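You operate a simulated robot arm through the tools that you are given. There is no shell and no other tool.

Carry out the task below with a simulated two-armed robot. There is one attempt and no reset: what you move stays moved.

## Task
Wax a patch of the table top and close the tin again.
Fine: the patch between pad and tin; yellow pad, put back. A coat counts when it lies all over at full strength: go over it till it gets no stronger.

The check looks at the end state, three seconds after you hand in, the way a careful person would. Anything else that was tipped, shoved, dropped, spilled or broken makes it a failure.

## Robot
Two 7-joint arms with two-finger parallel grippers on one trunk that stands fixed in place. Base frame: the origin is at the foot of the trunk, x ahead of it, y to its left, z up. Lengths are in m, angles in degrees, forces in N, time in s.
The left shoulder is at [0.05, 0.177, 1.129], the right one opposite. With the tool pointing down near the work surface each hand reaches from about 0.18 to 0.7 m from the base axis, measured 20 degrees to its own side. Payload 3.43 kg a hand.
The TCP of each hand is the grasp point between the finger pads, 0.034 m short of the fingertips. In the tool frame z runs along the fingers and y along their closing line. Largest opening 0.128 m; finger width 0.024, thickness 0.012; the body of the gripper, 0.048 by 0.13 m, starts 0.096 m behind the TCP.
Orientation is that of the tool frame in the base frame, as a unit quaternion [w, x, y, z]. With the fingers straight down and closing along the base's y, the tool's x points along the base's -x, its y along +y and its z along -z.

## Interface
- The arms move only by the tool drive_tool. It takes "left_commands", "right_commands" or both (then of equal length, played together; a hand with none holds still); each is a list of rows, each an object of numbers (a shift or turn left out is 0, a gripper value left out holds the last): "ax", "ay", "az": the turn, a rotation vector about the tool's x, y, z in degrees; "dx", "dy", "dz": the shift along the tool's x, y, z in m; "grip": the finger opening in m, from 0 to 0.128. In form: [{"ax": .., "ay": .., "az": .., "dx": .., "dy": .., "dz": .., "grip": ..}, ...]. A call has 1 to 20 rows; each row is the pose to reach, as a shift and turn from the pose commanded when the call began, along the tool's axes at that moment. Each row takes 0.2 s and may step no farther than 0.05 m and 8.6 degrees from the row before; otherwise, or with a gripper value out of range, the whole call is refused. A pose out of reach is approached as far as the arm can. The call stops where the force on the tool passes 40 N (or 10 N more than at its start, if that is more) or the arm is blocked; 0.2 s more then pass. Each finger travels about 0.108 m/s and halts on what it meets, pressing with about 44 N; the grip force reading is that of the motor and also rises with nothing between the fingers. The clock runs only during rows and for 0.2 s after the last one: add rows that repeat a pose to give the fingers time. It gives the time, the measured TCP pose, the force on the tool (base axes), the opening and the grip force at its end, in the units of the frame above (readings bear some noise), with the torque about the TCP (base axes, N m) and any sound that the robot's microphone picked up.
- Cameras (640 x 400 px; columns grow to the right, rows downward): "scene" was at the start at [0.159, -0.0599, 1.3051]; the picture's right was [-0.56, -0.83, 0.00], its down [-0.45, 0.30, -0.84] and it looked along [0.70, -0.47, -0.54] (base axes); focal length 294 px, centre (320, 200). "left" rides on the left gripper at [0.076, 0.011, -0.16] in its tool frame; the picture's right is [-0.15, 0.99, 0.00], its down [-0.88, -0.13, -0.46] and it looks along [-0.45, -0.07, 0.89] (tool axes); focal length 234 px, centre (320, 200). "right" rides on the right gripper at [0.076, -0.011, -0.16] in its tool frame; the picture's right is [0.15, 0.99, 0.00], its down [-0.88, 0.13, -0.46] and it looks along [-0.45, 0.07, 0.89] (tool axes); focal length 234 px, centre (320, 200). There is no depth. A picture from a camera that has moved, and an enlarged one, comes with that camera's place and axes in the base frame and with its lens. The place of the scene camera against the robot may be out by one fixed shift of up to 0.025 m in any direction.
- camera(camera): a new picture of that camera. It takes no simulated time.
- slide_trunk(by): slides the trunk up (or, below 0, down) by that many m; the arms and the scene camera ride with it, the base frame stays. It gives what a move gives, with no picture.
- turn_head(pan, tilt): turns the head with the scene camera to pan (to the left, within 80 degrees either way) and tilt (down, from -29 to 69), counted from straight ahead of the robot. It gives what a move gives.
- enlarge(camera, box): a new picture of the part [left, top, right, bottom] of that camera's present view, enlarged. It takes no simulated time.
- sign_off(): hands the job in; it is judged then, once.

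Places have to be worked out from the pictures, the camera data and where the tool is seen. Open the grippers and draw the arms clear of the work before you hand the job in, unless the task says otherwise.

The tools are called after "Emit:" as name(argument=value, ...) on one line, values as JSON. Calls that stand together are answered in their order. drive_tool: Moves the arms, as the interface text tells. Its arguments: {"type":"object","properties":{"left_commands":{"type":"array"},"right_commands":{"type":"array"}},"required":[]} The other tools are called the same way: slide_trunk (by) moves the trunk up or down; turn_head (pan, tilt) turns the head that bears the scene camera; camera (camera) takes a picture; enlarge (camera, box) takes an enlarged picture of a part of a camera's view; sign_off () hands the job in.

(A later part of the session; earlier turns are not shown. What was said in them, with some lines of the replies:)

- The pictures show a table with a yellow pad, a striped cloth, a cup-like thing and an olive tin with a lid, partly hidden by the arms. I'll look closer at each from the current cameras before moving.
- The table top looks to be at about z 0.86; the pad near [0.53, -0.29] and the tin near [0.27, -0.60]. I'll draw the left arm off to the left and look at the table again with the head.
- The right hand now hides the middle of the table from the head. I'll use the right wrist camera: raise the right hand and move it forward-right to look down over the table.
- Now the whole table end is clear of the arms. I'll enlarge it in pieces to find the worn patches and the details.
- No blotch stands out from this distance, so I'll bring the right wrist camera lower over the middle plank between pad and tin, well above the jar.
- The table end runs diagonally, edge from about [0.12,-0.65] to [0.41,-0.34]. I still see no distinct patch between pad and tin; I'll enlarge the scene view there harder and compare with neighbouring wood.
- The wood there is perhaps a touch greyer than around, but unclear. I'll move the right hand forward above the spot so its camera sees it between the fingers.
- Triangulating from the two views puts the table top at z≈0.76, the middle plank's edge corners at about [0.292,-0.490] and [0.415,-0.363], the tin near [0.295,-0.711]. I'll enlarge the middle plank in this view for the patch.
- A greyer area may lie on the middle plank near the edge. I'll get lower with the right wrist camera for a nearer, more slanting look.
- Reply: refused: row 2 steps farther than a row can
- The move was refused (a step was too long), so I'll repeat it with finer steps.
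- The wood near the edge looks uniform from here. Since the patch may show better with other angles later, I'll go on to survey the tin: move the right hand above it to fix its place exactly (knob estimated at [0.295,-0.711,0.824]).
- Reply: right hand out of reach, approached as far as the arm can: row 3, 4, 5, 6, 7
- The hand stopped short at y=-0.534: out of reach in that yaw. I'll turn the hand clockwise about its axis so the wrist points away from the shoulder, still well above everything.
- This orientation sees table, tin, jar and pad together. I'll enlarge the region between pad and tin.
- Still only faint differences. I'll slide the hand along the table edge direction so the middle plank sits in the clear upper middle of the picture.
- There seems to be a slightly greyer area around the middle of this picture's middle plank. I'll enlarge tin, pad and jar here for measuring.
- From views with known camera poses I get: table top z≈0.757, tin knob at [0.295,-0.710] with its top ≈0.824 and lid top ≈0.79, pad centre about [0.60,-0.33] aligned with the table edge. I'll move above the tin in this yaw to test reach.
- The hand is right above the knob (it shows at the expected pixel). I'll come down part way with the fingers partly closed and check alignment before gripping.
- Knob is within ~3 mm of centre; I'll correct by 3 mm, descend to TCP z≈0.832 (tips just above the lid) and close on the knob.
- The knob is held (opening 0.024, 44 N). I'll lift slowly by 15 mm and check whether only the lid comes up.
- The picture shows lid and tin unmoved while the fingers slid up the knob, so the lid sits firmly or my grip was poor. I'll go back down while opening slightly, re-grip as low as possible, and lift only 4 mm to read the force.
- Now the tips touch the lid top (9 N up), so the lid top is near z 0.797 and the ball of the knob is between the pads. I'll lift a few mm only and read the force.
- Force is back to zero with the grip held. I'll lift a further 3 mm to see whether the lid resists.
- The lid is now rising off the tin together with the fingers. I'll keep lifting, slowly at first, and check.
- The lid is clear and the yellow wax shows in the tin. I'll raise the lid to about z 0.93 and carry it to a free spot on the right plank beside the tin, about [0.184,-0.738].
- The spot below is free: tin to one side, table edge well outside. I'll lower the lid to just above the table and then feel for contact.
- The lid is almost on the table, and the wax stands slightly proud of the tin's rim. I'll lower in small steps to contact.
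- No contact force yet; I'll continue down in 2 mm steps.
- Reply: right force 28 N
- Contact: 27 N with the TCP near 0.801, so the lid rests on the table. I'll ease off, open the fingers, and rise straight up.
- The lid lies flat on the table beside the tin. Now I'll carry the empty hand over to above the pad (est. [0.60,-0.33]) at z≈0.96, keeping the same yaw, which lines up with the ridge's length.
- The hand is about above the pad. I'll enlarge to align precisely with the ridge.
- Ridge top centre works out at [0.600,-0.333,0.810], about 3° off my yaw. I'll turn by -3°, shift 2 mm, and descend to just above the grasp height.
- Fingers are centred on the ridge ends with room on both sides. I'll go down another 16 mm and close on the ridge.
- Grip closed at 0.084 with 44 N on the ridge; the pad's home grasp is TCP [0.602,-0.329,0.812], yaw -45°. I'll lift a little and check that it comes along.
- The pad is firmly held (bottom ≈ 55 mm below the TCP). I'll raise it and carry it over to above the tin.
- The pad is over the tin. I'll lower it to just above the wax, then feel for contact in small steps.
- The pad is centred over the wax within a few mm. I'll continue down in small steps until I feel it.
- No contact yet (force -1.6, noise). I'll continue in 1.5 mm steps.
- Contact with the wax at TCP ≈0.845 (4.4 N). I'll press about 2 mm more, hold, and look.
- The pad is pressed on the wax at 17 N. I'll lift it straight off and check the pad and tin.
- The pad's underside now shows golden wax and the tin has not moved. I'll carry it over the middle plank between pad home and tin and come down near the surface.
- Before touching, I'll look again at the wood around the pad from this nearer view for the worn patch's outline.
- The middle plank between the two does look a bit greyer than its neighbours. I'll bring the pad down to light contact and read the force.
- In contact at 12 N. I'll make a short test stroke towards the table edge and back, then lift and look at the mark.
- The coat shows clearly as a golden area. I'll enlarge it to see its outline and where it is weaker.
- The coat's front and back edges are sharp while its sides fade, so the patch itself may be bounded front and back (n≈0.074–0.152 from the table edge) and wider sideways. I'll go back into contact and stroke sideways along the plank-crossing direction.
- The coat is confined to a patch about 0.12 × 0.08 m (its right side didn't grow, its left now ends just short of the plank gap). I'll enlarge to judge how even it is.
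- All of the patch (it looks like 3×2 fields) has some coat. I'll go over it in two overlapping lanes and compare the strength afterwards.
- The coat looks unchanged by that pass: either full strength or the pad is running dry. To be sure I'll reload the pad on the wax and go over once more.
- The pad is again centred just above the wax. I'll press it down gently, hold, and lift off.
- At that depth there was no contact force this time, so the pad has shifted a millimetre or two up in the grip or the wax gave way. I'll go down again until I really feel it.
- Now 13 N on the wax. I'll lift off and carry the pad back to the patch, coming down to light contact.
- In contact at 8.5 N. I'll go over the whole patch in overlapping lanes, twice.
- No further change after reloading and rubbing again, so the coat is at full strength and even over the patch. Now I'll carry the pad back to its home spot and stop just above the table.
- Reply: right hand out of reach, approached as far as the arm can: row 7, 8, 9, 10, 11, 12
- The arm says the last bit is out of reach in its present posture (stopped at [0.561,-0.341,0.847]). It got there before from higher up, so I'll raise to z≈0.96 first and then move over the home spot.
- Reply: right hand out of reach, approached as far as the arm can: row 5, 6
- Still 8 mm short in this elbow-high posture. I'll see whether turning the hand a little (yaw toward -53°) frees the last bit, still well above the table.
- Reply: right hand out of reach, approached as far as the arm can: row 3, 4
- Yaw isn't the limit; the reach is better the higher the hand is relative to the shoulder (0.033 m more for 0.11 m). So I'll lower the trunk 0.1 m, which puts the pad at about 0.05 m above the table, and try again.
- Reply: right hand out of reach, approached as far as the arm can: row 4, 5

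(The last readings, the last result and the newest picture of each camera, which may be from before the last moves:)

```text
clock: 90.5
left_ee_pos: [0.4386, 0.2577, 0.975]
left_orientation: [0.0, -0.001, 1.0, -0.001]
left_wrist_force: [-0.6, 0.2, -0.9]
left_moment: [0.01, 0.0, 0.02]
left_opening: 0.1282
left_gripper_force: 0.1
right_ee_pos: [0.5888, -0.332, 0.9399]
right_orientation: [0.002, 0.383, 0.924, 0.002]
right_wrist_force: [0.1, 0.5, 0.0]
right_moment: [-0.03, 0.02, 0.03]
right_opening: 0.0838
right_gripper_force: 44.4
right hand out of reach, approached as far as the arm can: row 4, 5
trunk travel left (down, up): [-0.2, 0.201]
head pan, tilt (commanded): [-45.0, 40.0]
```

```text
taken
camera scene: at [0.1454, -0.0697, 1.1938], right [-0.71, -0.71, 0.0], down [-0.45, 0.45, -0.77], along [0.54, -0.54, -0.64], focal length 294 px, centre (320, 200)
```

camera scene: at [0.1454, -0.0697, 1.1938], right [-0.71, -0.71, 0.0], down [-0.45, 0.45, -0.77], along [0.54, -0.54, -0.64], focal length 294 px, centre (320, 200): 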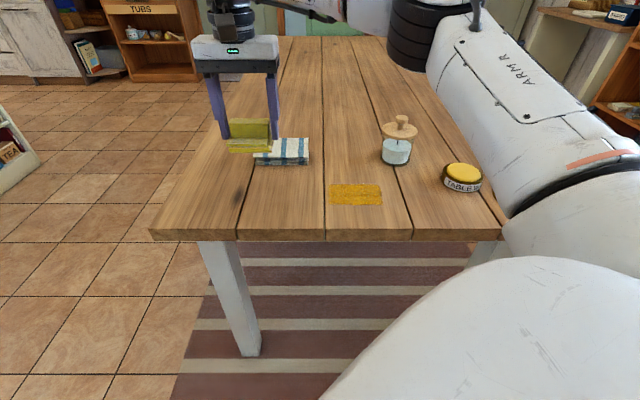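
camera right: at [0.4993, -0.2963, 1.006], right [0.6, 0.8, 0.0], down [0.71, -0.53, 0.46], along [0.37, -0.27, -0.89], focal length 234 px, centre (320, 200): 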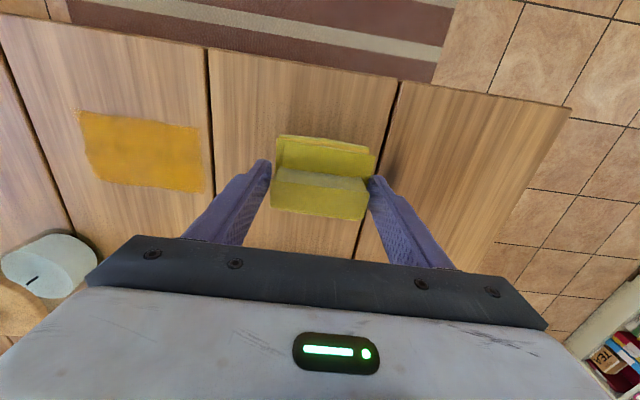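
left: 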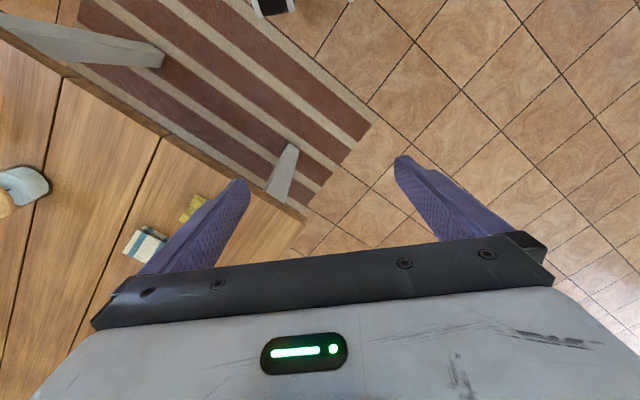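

That isn't better: the elbow-high posture is the problem. Earlier I reached the spot coming straight from the lid's place at z≈0.96, so I'll raise the trunk back, retrace to there with the pad held high, and come over the same way.

Emit:
slide_trunk(by=0.1)

Emit:
drive_tool(right_commands=[{"dy": -0.035, "dz": 0.01, "az": 0.5}, {"dy": -0.075, "dz": 0.02, "az": 1}, {"dy": -0.115, "dz": 0.03, "az": 1.5}, {"dy": -0.155, "dz": 0.04, "az": 2}, {"dy": -0.195, "dz": 0.05, "az": 2.5}, {"dy": -0.235, "dz": 0.06, "az": 3}, {"dy": -0.275, "dz": 0.07, "az": 3}, {"dy": -0.315, "dz": 0.08, "az": 3}, {"dy": -0.355, "dz": 0.082, "az": 3}, {"dy": -0.395, "dz": 0.082, "az": 3}, {"dy": -0.435, "dz": 0.082, "az": 3}, {"dy": -0.475, "dz": 0.082, "az": 3}, {"dy": -0.515, "dz": 0.082, "az": 3}, {"dy": -0.55, "dz": 0.082, "az": 3}, {"dy": -0.5727, "dz": 0.082, "az": 3}, {"dy": -0.5727, "dz": 0.082, "az": 3}])

Emit:
camera(camera="scene")

```text
clock: 91.8
left_ee_pos: [0.4375, 0.2571, 1.075]
left_orientation: [0.0, 0.0, 1.0, -0.001]
left_wrist_force: [0.1, 0.2, -0.1]
left_moment: [-0.01, 0.02, 0.04]
left_opening: 0.1281
left_gripper_force: 0.0
right_ee_pos: [0.5909, -0.3314, 1.0386]
right_orientation: [0.002, 0.383, 0.924, 0.002]
right_wrist_force: [-0.8, -0.7, -1.2]
right_moment: [0.0, 0.01, 0.01]
right_opening: 0.0834
right_gripper_force: 44.6
trunk travel left (down, up): [-0.3, 0.101]
head pan, tilt (commanded): [-45.0, 40.0]
```

```text
clock: 95.2
left_ee_pos: [0.4369, 0.2577, 1.075]
left_orientation: [0.0, 0.0, 1.0, 0.0]
left_wrist_force: [-0.6, -0.1, -0.4]
left_moment: [0.0, 0.02, 0.02]
left_opening: 0.1279
left_gripper_force: 0.0
right_ee_pos: [0.1854, -0.7347, 0.9558]
right_orientation: [0.001, 0.408, 0.913, 0.001]
right_wrist_force: [0.0, 1.0, -0.3]
right_moment: [-0.02, 0.0, 0.01]
right_opening: 0.0839
right_gripper_force: 44.0
trunk travel left (down, up): [-0.3, 0.101]
head pan, tilt (commanded): [-45.0, 40.0]
```

```text
taken
camera scene: at [0.1454, -0.0695, 1.2939], right [-0.71, -0.71, 0.0], down [-0.45, 0.45, -0.77], along [0.54, -0.54, -0.64], focal length 294 px, centre (320, 200)
```

scene: 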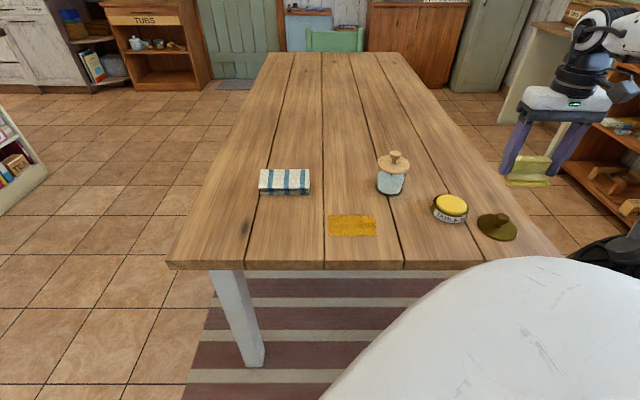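

Posture looks the same as before. Now the straight run to above the pad's home, ending at yaw -45°.

Emit:
drive_tool(right_commands=[{"dy": 0.04, "dx": 0.002}, {"dy": 0.085, "dx": 0.004}, {"dy": 0.13, "dx": 0.006}, {"dy": 0.175, "dx": 0.008}, {"dy": 0.22, "dx": 0.01}, {"dy": 0.265, "dx": 0.012}, {"dy": 0.31, "dx": 0.014}, {"dy": 0.355, "dx": 0.016}, {"dy": 0.4, "dx": 0.018}, {"dy": 0.445, "dx": 0.02}, {"dy": 0.49, "dx": 0.022}, {"dy": 0.535, "dx": 0.023}, {"dy": 0.57, "dx": 0.0236}, {"dy": 0.582, "dx": 0.0236}, {"dy": 0.582, "dx": 0.0236}])

Emit:
camera(camera="scene")

```text
clock: 98.4
left_ee_pos: [0.4372, 0.2575, 1.0763]
left_orientation: [0.0, -0.001, 1.0, 0.001]
left_wrist_force: [-0.5, 0.3, 0.4]
left_moment: [0.02, -0.03, -0.03]
left_opening: 0.1281
left_gripper_force: 0.0
right_ee_pos: [0.6022, -0.3286, 0.9565]
right_orientation: [0.001, 0.408, 0.913, 0.001]
right_wrist_force: [0.5, -0.6, -0.1]
right_moment: [0.01, 0.01, -0.02]
right_opening: 0.0839
right_gripper_force: 44.1
trunk travel left (down, up): [-0.3, 0.101]
head pan, tilt (commanded): [-45.0, 40.0]
```

```text
taken
camera scene: at [0.1454, -0.0697, 1.2938], right [-0.71, -0.71, 0.0], down [-0.45, 0.45, -0.77], along [0.54, -0.54, -0.64], focal length 294 px, centre (320, 200)
```

scene: 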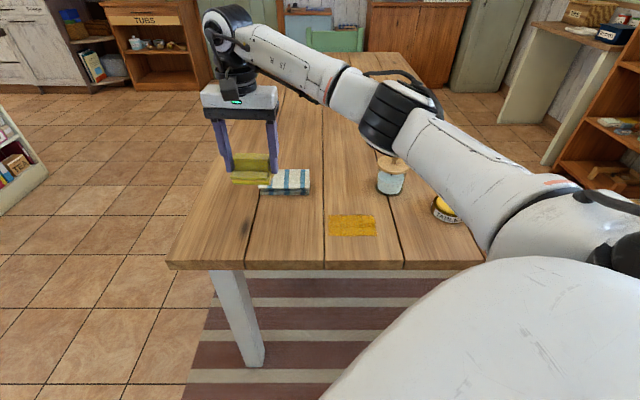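

It worked: TCP at [0.602,-0.329], the home spot, with the low elbow. Now turn back 3° and descend to just above the table.

Emit:
drive_tool(right_commands=[{"dz": 0.03, "az": -3}, {"dz": 0.06, "az": -3}, {"dz": 0.09, "az": -3}, {"dz": 0.115, "az": -3}, {"dz": 0.135, "az": -3}, {"dz": 0.135, "az": -3}])

Emit:
enlarge(camera="scene", box=[200, 150, 320, 250])

Emit:
enlarge(camera="right", box=[240, 100, 400, 240])

```text
clock: 99.8
left_ee_pos: [0.4374, 0.2564, 1.0753]
left_orientation: [0.0, 0.0, 1.0, 0.001]
left_wrist_force: [0.7, -0.5, -0.2]
left_moment: [0.0, -0.02, -0.01]
left_opening: 0.1282
left_gripper_force: 0.1
right_ee_pos: [0.6049, -0.3286, 0.8221]
right_orientation: [0.002, 0.384, 0.924, 0.001]
right_wrist_force: [-0.4, 0.2, -0.1]
right_moment: [0.0, -0.03, 0.0]
right_opening: 0.0839
right_gripper_force: 43.6
trunk travel left (down, up): [-0.3, 0.101]
head pan, tilt (commanded): [-45.0, 40.0]
```

```text
4.00 times, centred on (260, 200) of scene
camera zoom: at [0.1453, -0.0697, 1.2939], right [-0.71, -0.71, 0.0], down [-0.45, 0.45, -0.77], along [0.54, -0.54, -0.64], focal length 1177 px, centre (560, 200)
```

zoom: 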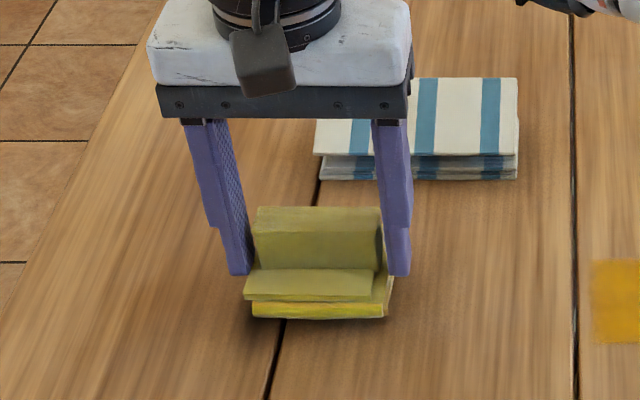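

```text
2.86 times, centred on (320, 170) of right
camera zoom: at [0.5421, -0.2836, 0.9819], right [0.6, 0.8, 0.0], down [0.71, -0.53, 0.46], along [0.37, -0.27, -0.89], focal length 669 px, centre (320, 286)
```

zoom: 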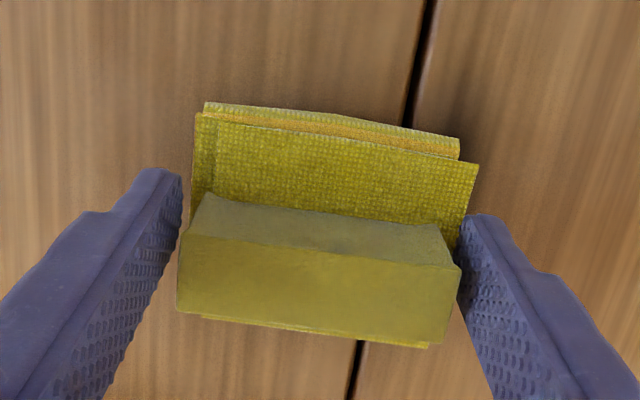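

Compared with the pick-up pictures the pad sits ~5 mm further in (it crept in the grip) and 2 mm left. I'll correct by those amounts and lower gently onto the table.

Emit:
drive_tool(right_commands=[{"dx": 0.0055, "dy": -0.002}, {"dx": 0.0055, "dy": -0.002, "dz": 0.006}, {"dx": 0.0055, "dy": -0.002, "dz": 0.009}, {"dx": 0.0055, "dy": -0.002, "dz": 0.0115}])

Emit:
enlarge(camera="scene", box=[200, 150, 320, 250])

```text
clock: 100.8
left_ee_pos: [0.4365, 0.2569, 1.0742]
left_orientation: [0.0, -0.001, 1.0, 0.0]
left_wrist_force: [-0.3, -0.7, 0.0]
left_moment: [-0.02, -0.02, -0.02]
left_opening: 0.1279
left_gripper_force: 0.2
right_ee_pos: [0.5989, -0.3268, 0.8088]
right_orientation: [0.002, 0.384, 0.923, 0.002]
right_wrist_force: [0.6, -0.5, -0.6]
right_moment: [0.03, -0.03, 0.02]
right_opening: 0.0839
right_gripper_force: 44.3
trunk travel left (down, up): [-0.3, 0.101]
head pan, tilt (commanded): [-45.0, 40.0]
```

```text
4.00 times, centred on (260, 200) of scene
camera zoom: at [0.1454, -0.0697, 1.2938], right [-0.71, -0.71, 0.0], down [-0.45, 0.45, -0.77], along [0.54, -0.54, -0.64], focal length 1177 px, centre (560, 200)
```

zoom: 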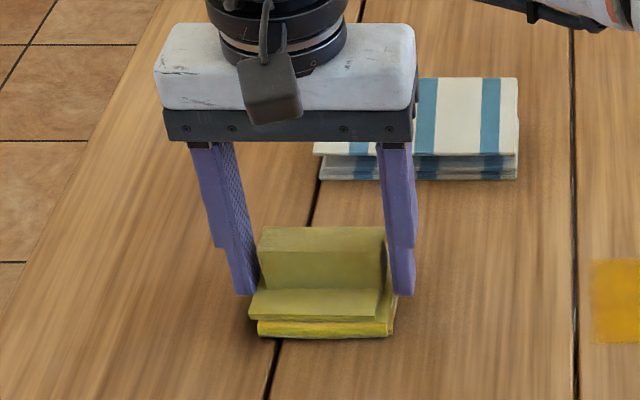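

The pad's outline now matches the pick-up picture. Force is still zero, so I'll lower by 1 mm steps to touch.

Emit:
drive_tool(right_commands=[{"dz": 0.001}, {"dz": 0.002}, {"dz": 0.002}])

```text
clock: 101.6
left_ee_pos: [0.436, 0.2574, 1.0756]
left_orientation: [0.001, -0.001, 1.0, -0.001]
left_wrist_force: [0.6, -0.1, -0.2]
left_moment: [0.01, 0.02, -0.03]
left_opening: 0.128
left_gripper_force: 0.0
right_ee_pos: [0.598, -0.3263, 0.8097]
right_orientation: [0.002, 0.384, 0.923, 0.002]
right_wrist_force: [-0.4, -2.0, 8.4]
right_moment: [-0.2, 0.3, 0.0]
right_opening: 0.0839
right_gripper_force: 44.5
trunk travel left (down, up): [-0.3, 0.101]
head pan, tilt (commanded): [-45.0, 40.0]
```

The pad touches the table (8 N). I'll ease off slightly, open the fingers evenly, and rise straight up.

Emit:
drive_tool(right_commands=[{"dz": -0.001}, {"dz": -0.001, "grip": 0.09}, {"dz": -0.001, "grip": 0.1}, {"dz": -0.001, "grip": 0.11}, {"dz": -0.02, "grip": 0.12}, {"dz": -0.06, "grip": 0.12}, {"dz": -0.1, "grip": 0.12}, {"dz": -0.145, "grip": 0.12}, {"dz": -0.145, "grip": 0.12}])

Emit:
enlarge(camera="scene", box=[200, 150, 320, 250])

Emit:
camera(camera="right")

Emit:
camera(camera="scene")

```text
clock: 103.6
left_ee_pos: [0.437, 0.2567, 1.0756]
left_orientation: [0.001, -0.001, 1.0, 0.0]
left_wrist_force: [-0.4, 0.1, -0.2]
left_moment: [-0.01, -0.03, 0.02]
left_opening: 0.1281
left_gripper_force: 0.1
right_ee_pos: [0.596, -0.3261, 0.9541]
right_orientation: [0.001, 0.384, 0.923, 0.002]
right_wrist_force: [0.6, 1.3, -1.1]
right_moment: [-0.01, 0.0, 0.03]
right_opening: 0.1203
right_gripper_force: 0.1
trunk travel left (down, up): [-0.3, 0.101]
head pan, tilt (commanded): [-45.0, 40.0]
```

```text
4.00 times, centred on (260, 200) of scene
camera zoom: at [0.1454, -0.0698, 1.2938], right [-0.71, -0.71, 0.0], down [-0.45, 0.45, -0.77], along [0.54, -0.54, -0.64], focal length 1177 px, centre (560, 200)
```

zoom: 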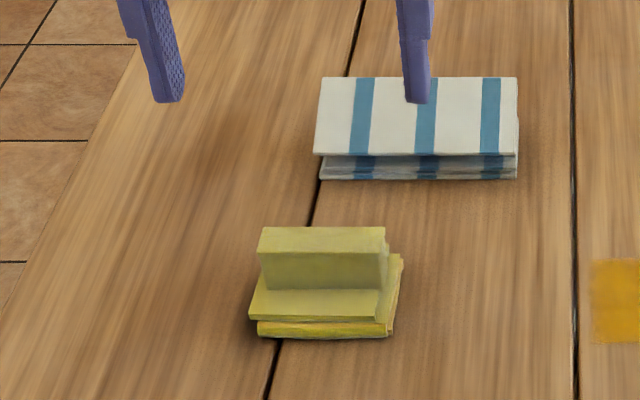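

```text
taken
camera right: at [0.5349, -0.2815, 1.1141], right [0.6, 0.8, 0.0], down [0.71, -0.53, 0.46], along [0.37, -0.27, -0.89], focal length 234 px, centre (320, 200)
```

right: 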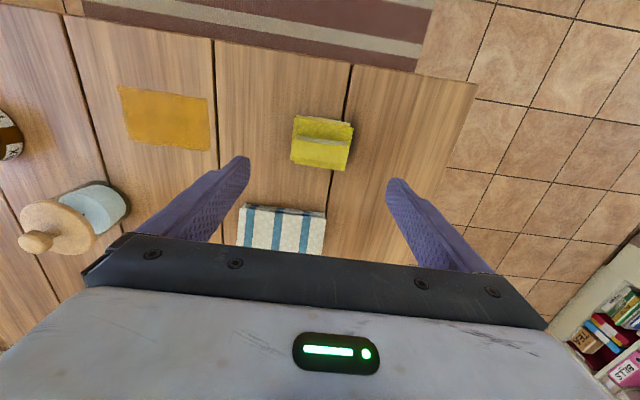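

```text
taken
camera scene: at [0.1454, -0.0698, 1.2938], right [-0.71, -0.71, 0.0], down [-0.45, 0.45, -0.77], along [0.54, -0.54, -0.64], focal length 294 px, centre (320, 200)
```

scene: 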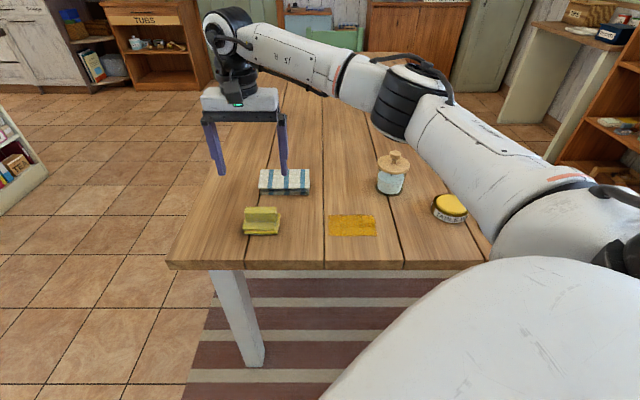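

The pad is back exactly where it was. Before closing the tin I'll inspect the whole coat, now unobstructed, from both cameras.

Emit:
enlarge(camera="scene", box=[312, 200, 392, 250])

Emit:
enlarge(camera="right", box=[90, 60, 250, 160])

```text
8.00 times, centred on (352, 225) of scene
camera zoom: at [0.1454, -0.0698, 1.2938], right [-0.71, -0.71, 0.0], down [-0.45, 0.45, -0.77], along [0.54, -0.54, -0.64], focal length 2353 px, centre (64, 0)
```

zoom: 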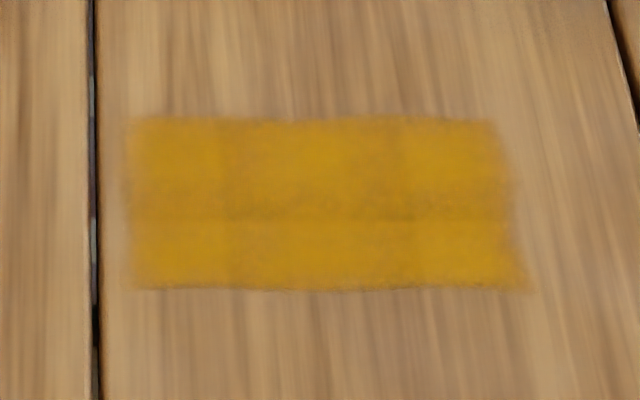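

```text
4.00 times, centred on (170, 110) of right
camera zoom: at [0.5349, -0.2815, 1.1141], right [0.6, 0.8, 0.0], down [0.71, -0.53, 0.46], along [0.37, -0.27, -0.89], focal length 937 px, centre (920, 560)
```

zoom: 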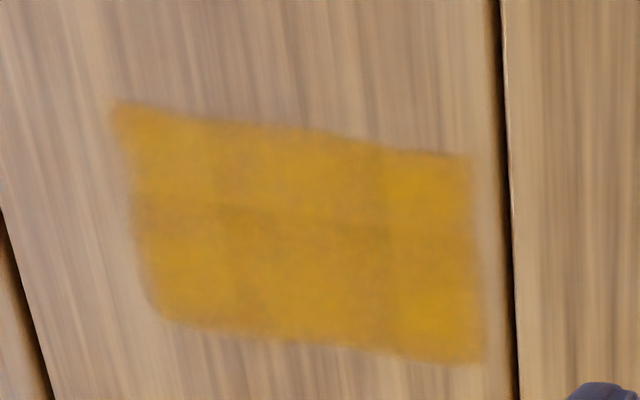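

The coat is even and unbroken over the whole patch. Now to close the tin: retrace at height to above the lid at [0.185,-0.737].

Emit:
drive_tool(right_commands=[{"dy": -0.035, "az": 0.5}, {"dy": -0.075, "az": 1}, {"dy": -0.115, "az": 1.5}, {"dy": -0.155, "az": 2}, {"dy": -0.195, "az": 2.5}, {"dy": -0.235, "az": 3}, {"dy": -0.275, "az": 3}, {"dy": -0.315, "az": 3, "grip": 0.1}, {"dy": -0.355, "az": 3, "grip": 0.08}, {"dy": -0.395, "az": 3, "grip": 0.07}, {"dy": -0.435, "az": 3, "grip": 0.07}, {"dy": -0.475, "az": 3, "grip": 0.07}, {"dy": -0.515, "az": 3, "grip": 0.07}, {"dy": -0.55, "az": 3, "grip": 0.07}, {"dy": -0.5815, "az": 3, "grip": 0.07}, {"dy": -0.5815, "az": 3, "grip": 0.07}])

Emit:
camera(camera="right")

Emit:
camera(camera="scene")

```text
clock: 107.0
left_ee_pos: [0.4377, 0.2581, 1.0743]
left_orientation: [-0.001, -0.001, 1.0, -0.001]
left_wrist_force: [-0.8, 0.3, -0.3]
left_moment: [0.01, 0.01, 0.01]
left_opening: 0.1279
left_gripper_force: 0.1
right_ee_pos: [0.1835, -0.7389, 0.9513]
right_orientation: [0.002, 0.408, 0.913, 0.001]
right_wrist_force: [-0.4, -0.2, 0.1]
right_moment: [-0.01, -0.01, 0.01]
right_opening: 0.0699
right_gripper_force: 0.0
trunk travel left (down, up): [-0.3, 0.101]
head pan, tilt (commanded): [-45.0, 40.0]
```

```text
taken
camera right: at [0.1253, -0.6893, 1.1117], right [0.64, 0.77, 0.0], down [0.68, -0.57, 0.46], along [0.35, -0.29, -0.89], focal length 234 px, centre (320, 200)
```

right: 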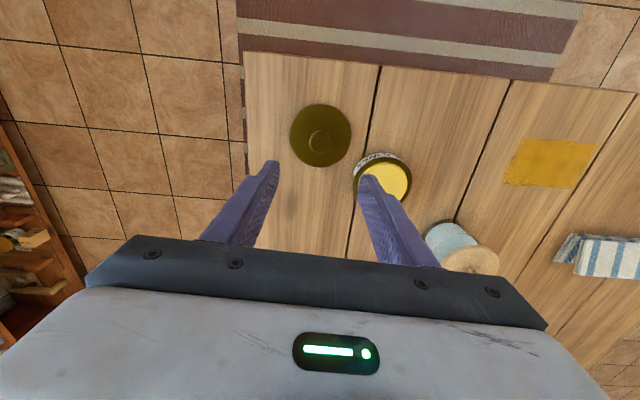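

```text
taken
camera scene: at [0.1454, -0.0694, 1.2939], right [-0.71, -0.71, 0.0], down [-0.45, 0.45, -0.77], along [0.54, -0.54, -0.64], focal length 294 px, centre (320, 200)
```

scene: 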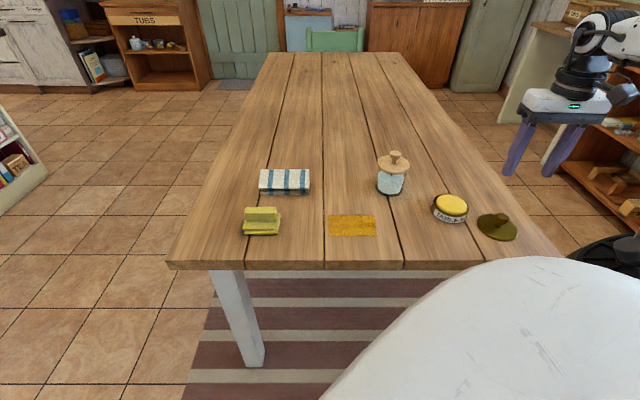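

The hand is over the lid. I'll enlarge to measure the knob's offset from the grip centre.

Emit:
enlarge(camera="right", box=[270, 90, 370, 190])

```text
4.00 times, centred on (320, 140) of right
camera zoom: at [0.1253, -0.6893, 1.1117], right [0.64, 0.77, 0.0], down [0.68, -0.57, 0.46], along [0.35, -0.29, -0.89], focal length 937 px, centre (320, 440)
```

zoom: 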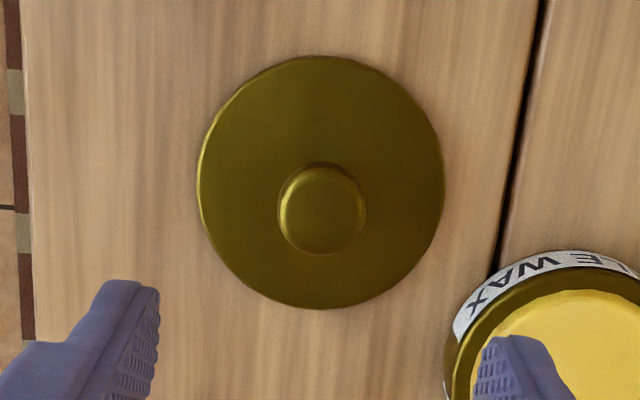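

The knob is within 2 mm of centre. I'll descend to TCP ≈0.803, then close on the knob.

Emit:
drive_tool(right_commands=[{"dz": 0.04, "dx": 0.001}, {"dz": 0.08, "dx": 0.001}, {"dz": 0.115, "dx": 0.001}, {"dz": 0.138, "dx": 0.001}, {"dz": 0.147, "dx": 0.001}, {"dz": 0.147, "dx": 0.001}])

Emit:
enlarge(camera="scene", box=[420, 140, 580, 250])

```text
clock: 108.4
left_ee_pos: [0.4369, 0.257, 1.0746]
left_orientation: [0.0, -0.001, 1.0, 0.0]
left_wrist_force: [-0.7, -0.4, 0.7]
left_moment: [0.01, -0.02, 0.02]
left_opening: 0.128
left_gripper_force: 0.1
right_ee_pos: [0.1851, -0.7342, 0.8044]
right_orientation: [0.001, 0.407, 0.914, 0.001]
right_wrist_force: [0.1, -0.8, -0.1]
right_moment: [0.03, 0.0, 0.04]
right_opening: 0.0702
right_gripper_force: 0.1
trunk travel left (down, up): [-0.3, 0.101]
head pan, tilt (commanded): [-45.0, 40.0]
```

```text
3.64 times, centred on (500, 195) of scene
camera zoom: at [0.1453, -0.0697, 1.2939], right [-0.71, -0.71, 0.0], down [-0.45, 0.45, -0.77], along [0.54, -0.54, -0.64], focal length 1070 px, centre (-334, 218)
```

zoom: 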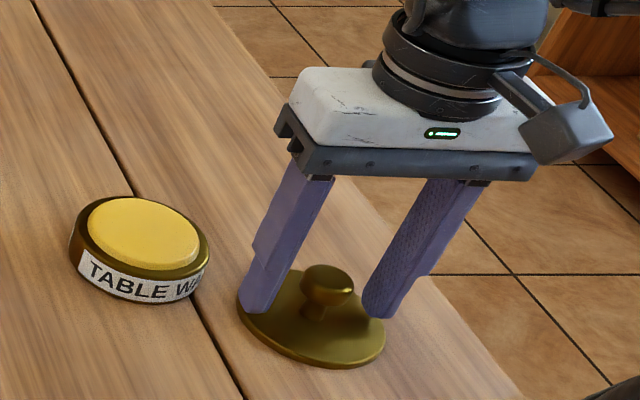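

Fingers straddle the knob evenly. Close firmly and then lift a few mm.

Emit:
drive_tool(right_commands=[{"grip": 0.05}, {"grip": 0.03}, {"grip": 0.01}, {"grip": 0.01}, {"grip": 0.01}, {"dz": -0.002, "grip": 0.01}, {"dz": -0.005, "grip": 0.01}, {"dz": -0.01, "grip": 0.01}, {"dz": -0.015, "grip": 0.01}, {"dz": -0.015, "grip": 0.01}])

Emit:
enlarge(camera="scene", box=[420, 140, 580, 250])

```text
clock: 110.6
left_ee_pos: [0.4366, 0.2578, 1.0756]
left_orientation: [0.0, 0.0, 1.0, -0.001]
left_wrist_force: [0.9, 0.7, 0.9]
left_moment: [-0.01, 0.01, 0.0]
left_opening: 0.1278
left_gripper_force: 0.0
right_ee_pos: [0.1859, -0.7361, 0.8188]
right_orientation: [0.001, 0.407, 0.913, 0.002]
right_wrist_force: [-0.1, -0.3, -0.2]
right_moment: [-0.02, -0.01, -0.05]
right_opening: 0.0231
right_gripper_force: 43.7
trunk travel left (down, up): [-0.3, 0.101]
head pan, tilt (commanded): [-45.0, 40.0]
```

```text
3.64 times, centred on (500, 195) of scene
camera zoom: at [0.1453, -0.0698, 1.2938], right [-0.71, -0.71, 0.0], down [-0.45, 0.45, -0.77], along [0.54, -0.54, -0.64], focal length 1070 px, centre (-334, 218)
```

zoom: 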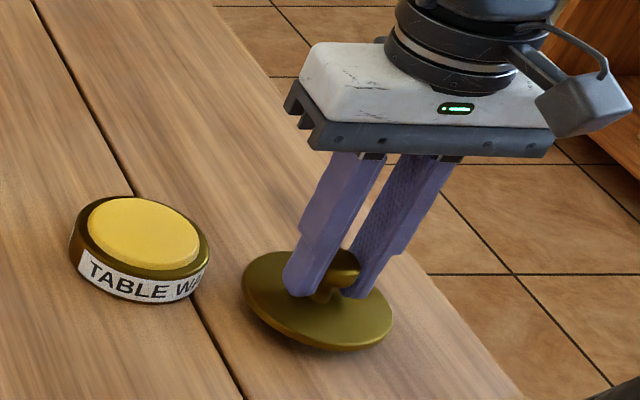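

The lid is up. I'll raise it to z≈0.90 and bring it over the tin, then verify the alignment.

Emit:
drive_tool(right_commands=[{"dz": -0.03}, {"dz": -0.06}, {"dz": -0.08}, {"dz": -0.08, "dx": -0.018, "dy": 0.035}, {"dz": -0.08, "dx": -0.036, "dy": 0.07}, {"dz": -0.08, "dx": -0.0525, "dy": 0.1027}, {"dz": -0.08, "dx": -0.0525, "dy": 0.1027}, {"dz": -0.08, "dx": -0.0525, "dy": 0.1027}])

Emit:
enlarge(camera="scene", box=[400, 120, 520, 240])

Emit:
camera(camera="right")

```text
clock: 112.4
left_ee_pos: [0.4365, 0.2566, 1.0747]
left_orientation: [0.0, 0.0, 1.0, 0.0]
left_wrist_force: [0.2, 0.0, -0.4]
left_moment: [0.04, 0.03, 0.01]
left_opening: 0.1279
left_gripper_force: 0.0
right_ee_pos: [0.2969, -0.7054, 0.8991]
right_orientation: [0.002, 0.408, 0.913, 0.001]
right_wrist_force: [-0.8, 0.3, -1.9]
right_moment: [0.0, 0.0, -0.04]
right_opening: 0.0229
right_gripper_force: 43.7
trunk travel left (down, up): [-0.3, 0.101]
head pan, tilt (commanded): [-45.0, 40.0]
```

```text
3.33 times, centred on (460, 180) of scene
camera zoom: at [0.1453, -0.0698, 1.2938], right [-0.71, -0.71, 0.0], down [-0.45, 0.45, -0.77], along [0.54, -0.54, -0.64], focal length 980 px, centre (-147, 267)
```

zoom: 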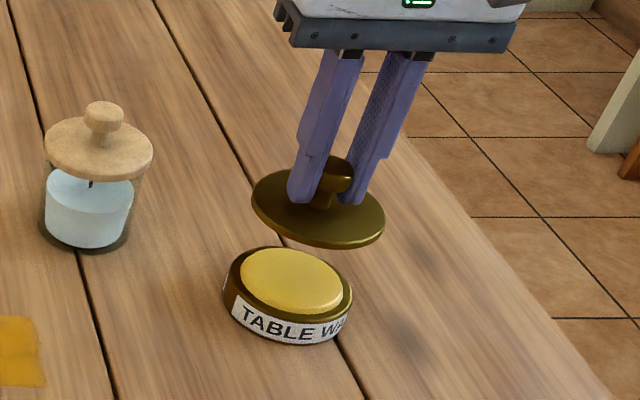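

```text
taken
camera right: at [0.2377, -0.6571, 1.059], right [0.64, 0.77, 0.0], down [0.68, -0.57, 0.46], along [0.35, -0.29, -0.89], focal length 234 px, centre (320, 200)
```

right: 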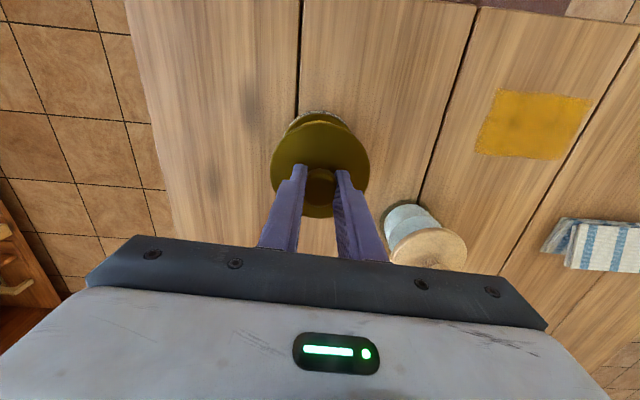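

Sideways the lid lines up with the tin. I'll lower until it is just above the wax and check again.

Emit:
drive_tool(right_commands=[{"dz": 0.02}, {"dz": 0.04}, {"dz": 0.05}, {"dz": 0.052}, {"dz": 0.052}])

Emit:
enlarge(camera="scene", box=[420, 150, 500, 230])

Emit:
enlarge(camera="right", box=[250, 80, 400, 240])

```text
clock: 113.6
left_ee_pos: [0.4367, 0.2574, 1.0756]
left_orientation: [0.0, -0.001, 1.0, 0.0]
left_wrist_force: [0.1, -1.0, -0.3]
left_moment: [0.02, -0.01, -0.03]
left_opening: 0.128
left_gripper_force: 0.0
right_ee_pos: [0.2964, -0.7067, 0.8476]
right_orientation: [0.001, 0.408, 0.913, 0.002]
right_wrist_force: [-0.1, 0.3, -0.3]
right_moment: [0.0, -0.01, -0.02]
right_opening: 0.0229
right_gripper_force: 44.1
trunk travel left (down, up): [-0.3, 0.101]
head pan, tilt (commanded): [-45.0, 40.0]
```

```text
5.00 times, centred on (460, 190) of scene
camera zoom: at [0.1453, -0.0698, 1.2938], right [-0.71, -0.71, 0.0], down [-0.45, 0.45, -0.77], along [0.54, -0.54, -0.64], focal length 1471 px, centre (-380, 250)
```

zoom: 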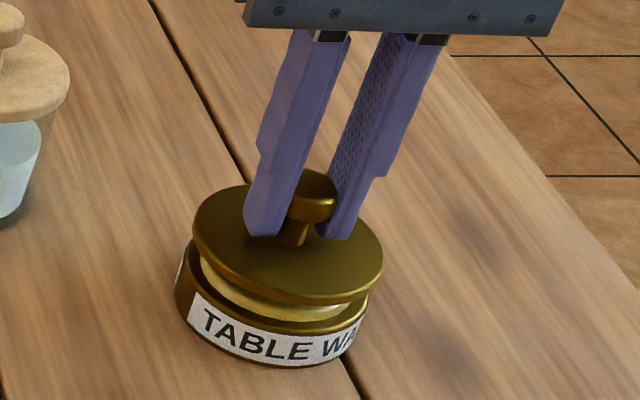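

```text
2.50 times, centred on (325, 160) of right
camera zoom: at [0.2373, -0.6585, 1.0076], right [0.64, 0.77, 0.0], down [0.68, -0.57, 0.46], along [0.35, -0.29, -0.89], focal length 585 px, centre (308, 300)
```

zoom: 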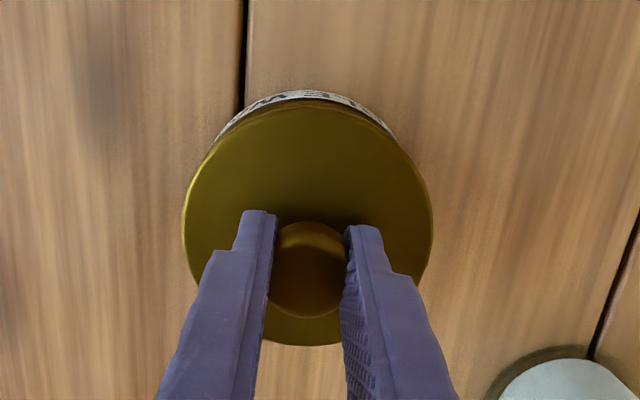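

The lid is aligned to within about 2 mm. I'll lower it onto the tin in small steps.

Emit:
drive_tool(right_commands=[{"dz": 0.004}, {"dz": 0.008}, {"dz": 0.011}, {"dz": 0.013}])

Emit:
enlarge(camera="scene", box=[420, 160, 500, 230])

```text
clock: 114.6
left_ee_pos: [0.4365, 0.2576, 1.0753]
left_orientation: [0.0, -0.001, 1.0, -0.002]
left_wrist_force: [0.7, 0.4, -0.2]
left_moment: [0.0, 0.0, 0.03]
left_opening: 0.1279
left_gripper_force: 0.0
right_ee_pos: [0.2968, -0.7074, 0.8357]
right_orientation: [0.002, 0.407, 0.913, 0.001]
right_wrist_force: [-1.1, 0.5, 3.7]
right_moment: [-0.05, 0.18, 0.01]
right_opening: 0.0227
right_gripper_force: 43.6
trunk travel left (down, up): [-0.3, 0.101]
head pan, tilt (commanded): [-45.0, 40.0]
```

```text
5.71 times, centred on (460, 195) of scene
camera zoom: at [0.1451, -0.0692, 1.294], right [-0.71, -0.71, 0.0], down [-0.45, 0.45, -0.77], along [0.54, -0.54, -0.64], focal length 1681 px, centre (-480, 229)
```

zoom: 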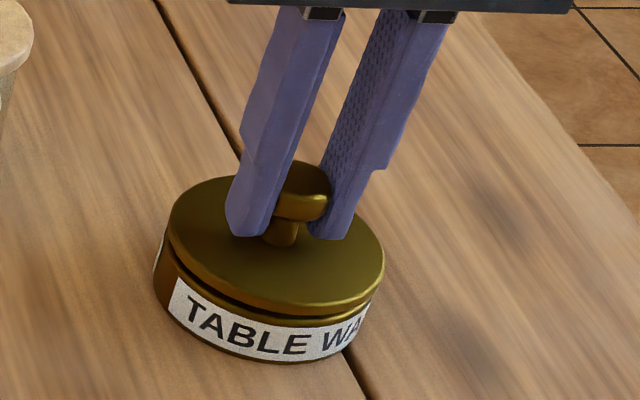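

The lid touches (3.7 N) and the picture looks as it did when the tin was closed. I'll press a little to make sure it is seated.

Emit:
drive_tool(right_commands=[{"dz": 0.001}, {"dz": 0.002}, {"dz": 0.003}, {"dz": 0.003}])

Emit:
enlarge(camera="scene", box=[420, 160, 500, 230])

```text
clock: 115.6
left_ee_pos: [0.4372, 0.2597, 1.0751]
left_orientation: [0.002, -0.001, 1.0, -0.001]
left_wrist_force: [0.7, 0.2, 0.7]
left_moment: [0.04, 0.02, 0.01]
left_opening: 0.1281
left_gripper_force: 0.1
right_ee_pos: [0.297, -0.7067, 0.8354]
right_orientation: [0.004, 0.408, 0.913, 0.001]
right_wrist_force: [-2.8, -1.0, 19.4]
right_moment: [0.21, 0.38, -0.02]
right_opening: 0.0227
right_gripper_force: 44.2
trunk travel left (down, up): [-0.3, 0.101]
head pan, tilt (commanded): [-45.0, 40.0]
```

```text
5.71 times, centred on (460, 195) of scene
camera zoom: at [0.1442, -0.0675, 1.2943], right [-0.71, -0.71, 0.0], down [-0.45, 0.45, -0.77], along [0.54, -0.54, -0.64], focal length 1681 px, centre (-480, 229)
```

zoom: 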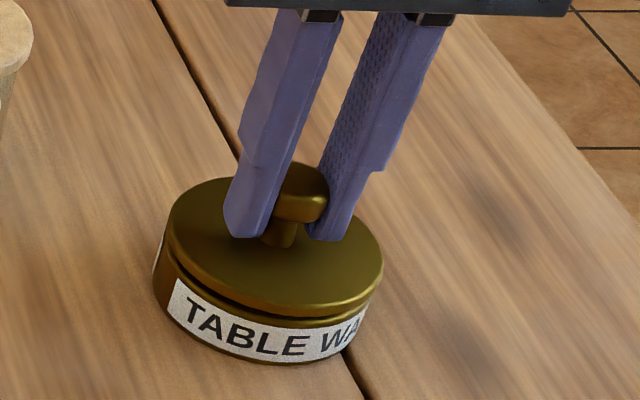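

Firm seat at 19 N. Now ease off, open the fingers, and rise clear.

Emit:
drive_tool(right_commands=[{"dz": -0.0025}, {"dz": -0.003, "grip": 0.03}, {"dz": -0.003, "grip": 0.045}, {"dz": -0.003, "grip": 0.06}, {"dz": -0.02, "grip": 0.06}, {"dz": -0.06, "grip": 0.06}, {"dz": -0.1, "grip": 0.06}, {"dz": -0.14, "grip": 0.06}, {"dz": -0.14, "grip": 0.06}])

Emit:
enlarge(camera="scene", box=[400, 150, 520, 250])

Emit:
camera(camera="right")

```text
clock: 117.6
left_ee_pos: [0.4358, 0.256, 1.0746]
left_orientation: [0.001, 0.0, 1.0, 0.0]
left_wrist_force: [-0.4, 0.2, -0.4]
left_moment: [-0.03, 0.01, 0.01]
left_opening: 0.1282
left_gripper_force: 0.0
right_ee_pos: [0.2969, -0.7059, 0.9708]
right_orientation: [0.001, 0.408, 0.913, 0.001]
right_wrist_force: [-0.2, 0.1, -0.3]
right_moment: [0.01, 0.01, 0.02]
right_opening: 0.06
right_gripper_force: 0.0
trunk travel left (down, up): [-0.3, 0.101]
head pan, tilt (commanded): [-45.0, 40.0]
```

```text
4.00 times, centred on (460, 200) of scene
camera zoom: at [0.1453, -0.0698, 1.2938], right [-0.71, -0.71, 0.0], down [-0.45, 0.45, -0.77], along [0.54, -0.54, -0.64], focal length 1177 px, centre (-240, 200)
```

zoom: 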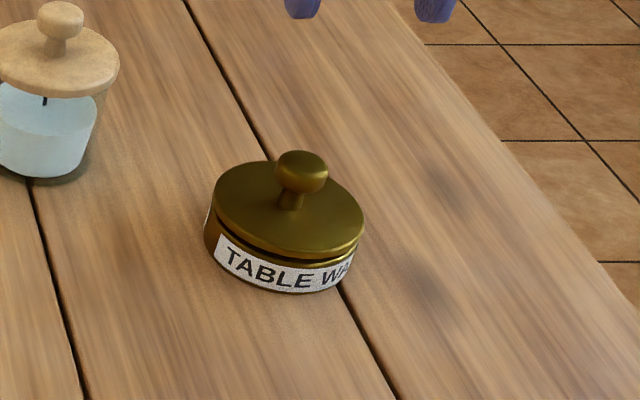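

```text
taken
camera right: at [0.2371, -0.6577, 1.1307], right [0.64, 0.77, 0.0], down [0.68, -0.57, 0.46], along [0.35, -0.29, -0.89], focal length 234 px, centre (320, 200)
```

right: 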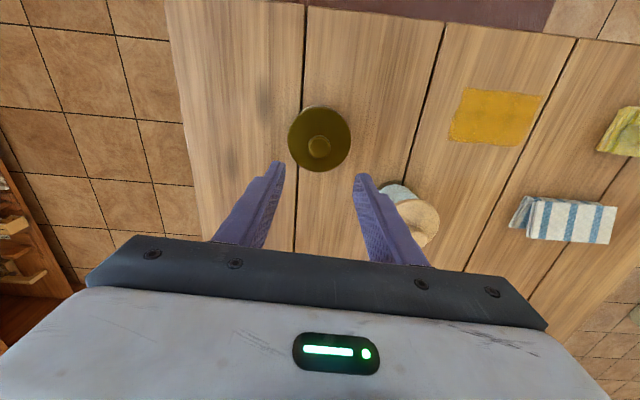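

The lid sits on the tin. I'll enlarge the same frame as at the start to compare the seating, both from the head and from above.

Emit:
enlarge(camera="scene", box=[360, 140, 520, 240])

Emit:
enlarge(camera="scene", box=[425, 180, 481, 230])

Emit:
enlarge(camera="right", box=[270, 90, 370, 190])

```text
4.00 times, centred on (440, 190) of scene
camera zoom: at [0.1453, -0.0698, 1.2938], right [-0.71, -0.71, 0.0], down [-0.45, 0.45, -0.77], along [0.54, -0.54, -0.64], focal length 1177 px, centre (-160, 240)
```

zoom: 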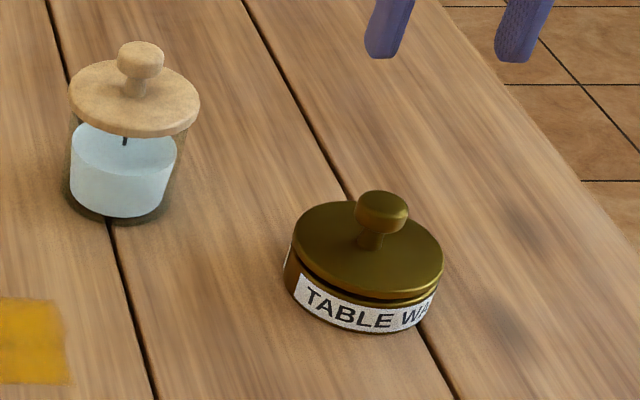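

```text
8.00 times, centred on (453, 205) of scene
camera zoom: at [0.1453, -0.0698, 1.2938], right [-0.71, -0.71, 0.0], down [-0.45, 0.45, -0.77], along [0.54, -0.54, -0.64], focal length 2353 px, centre (-744, 160)
```

zoom: 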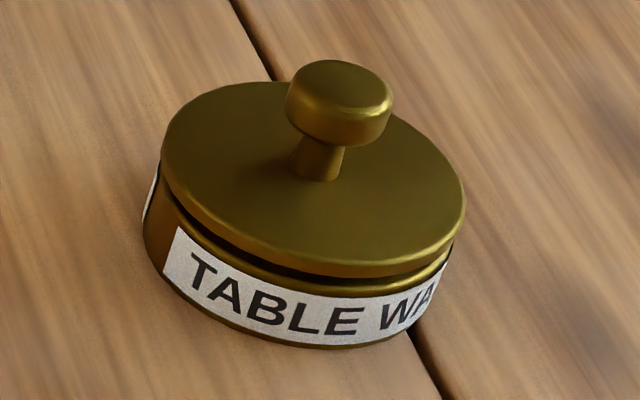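

```text
4.00 times, centred on (320, 140) of right
camera zoom: at [0.2371, -0.6577, 1.1307], right [0.64, 0.77, 0.0], down [0.68, -0.57, 0.46], along [0.35, -0.29, -0.89], focal length 937 px, centre (320, 440)
```

zoom: 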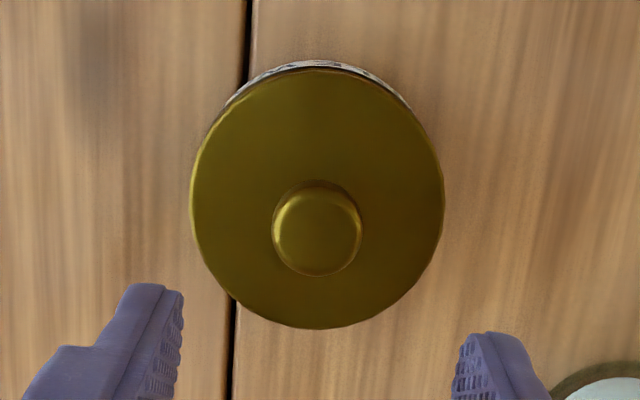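

Lid, knob and label sit just where they were in the opening picture: the tin is closed. I'll now open the gripper fully and draw the right arm up and back, clear of the table.

Emit:
drive_tool(right_commands=[{"dz": -0.04, "grip": 0.09}, {"dz": -0.08, "grip": 0.12}, {"dz": -0.12, "grip": 0.128}, {"dz": -0.16}, {"dz": -0.18, "dx": 0.02, "dy": 0.015}, {"dz": -0.18, "dx": 0.055, "dy": 0.035}, {"dz": -0.18, "dx": 0.09, "dy": 0.055}, {"dz": -0.18, "dx": 0.13, "dy": 0.075}, {"dz": -0.18, "dx": 0.17, "dy": 0.095}, {"dz": -0.18, "dx": 0.21, "dy": 0.115}, {"dz": -0.18, "dx": 0.25, "dy": 0.135}, {"dz": -0.18, "dx": 0.28, "dy": 0.155}, {"dz": -0.18, "dx": 0.28, "dy": 0.155}])

Emit:
camera(camera="scene")

Emit:
camera(camera="right")

```text
clock: 120.4
left_ee_pos: [0.4363, 0.2572, 1.0745]
left_orientation: [0.001, -0.001, 1.0, 0.001]
left_wrist_force: [0.0, 0.3, -0.1]
left_moment: [0.0, 0.01, -0.01]
left_opening: 0.1281
left_gripper_force: 0.0
right_ee_pos: [0.2244, -0.3931, 1.1513]
right_orientation: [0.001, 0.407, 0.913, 0.001]
right_wrist_force: [-0.2, 0.3, -0.1]
right_moment: [-0.01, -0.01, 0.01]
right_opening: 0.1282
right_gripper_force: 0.0
trunk travel left (down, up): [-0.3, 0.101]
head pan, tilt (commanded): [-45.0, 40.0]
```

```text
taken
camera scene: at [0.1453, -0.0699, 1.2938], right [-0.71, -0.71, 0.0], down [-0.45, 0.45, -0.77], along [0.54, -0.54, -0.64], focal length 294 px, centre (320, 200)
```

scene: 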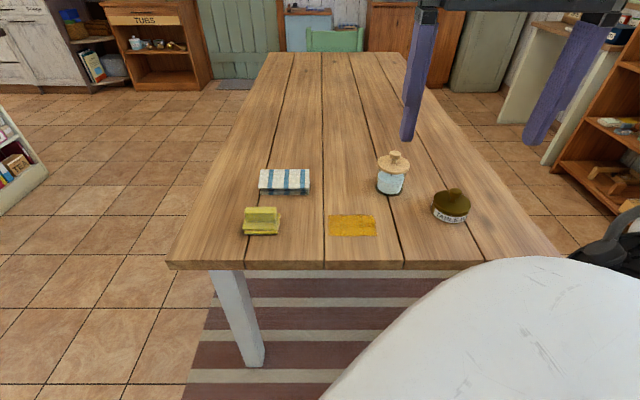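

```text
taken
camera right: at [0.1656, -0.3451, 1.3109], right [0.64, 0.77, 0.0], down [0.68, -0.57, 0.46], along [0.35, -0.29, -0.89], focal length 234 px, centre (320, 200)
```

right: 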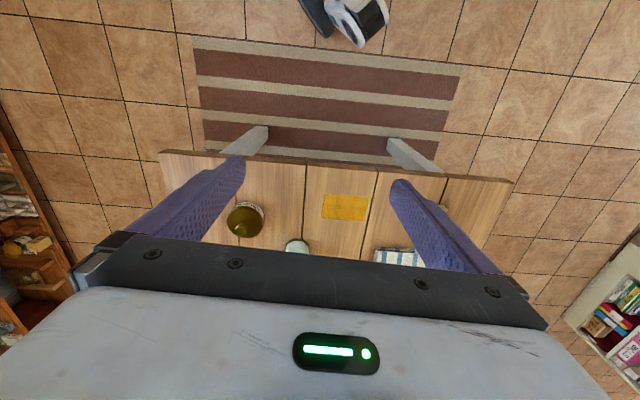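

Pad, cloth, jar and tin all sit where they were at the start, the tin is closed, and the golden coat covers the whole patch evenly. Both grippers are open and clear of the table, so I'm handing in.

Emit:
sign_off()

```text
The job is handed in.
```

The patch between the pad and the tin is waxed, the pad is back in its place, and the tin is closed. The job is handed in; I haven't seen the check's verdict.

- **Coat:** the wax shows as an even golden area of about 0.12 by 0.08 m, on the middle plank. I reloaded the pad once and went over the patch several more times. The colour stopped changing, so I judged it full strength.
- **Pad:** the first attempt to put it back stopped short of its spot because the arm's posture limited its reach. I lifted the pad, retraced an earlier path and set it down, and it lines up with the picture taken before I picked it up.
- **Tin:** the lid was pressed on with about 19 N. Lid, knob and label sit where they did in an early picture, before the tin was opened.
- **Everything else:** the cloth and the jar were not touched and look unmoved. Both grippers are open and both arms are clear of the table.
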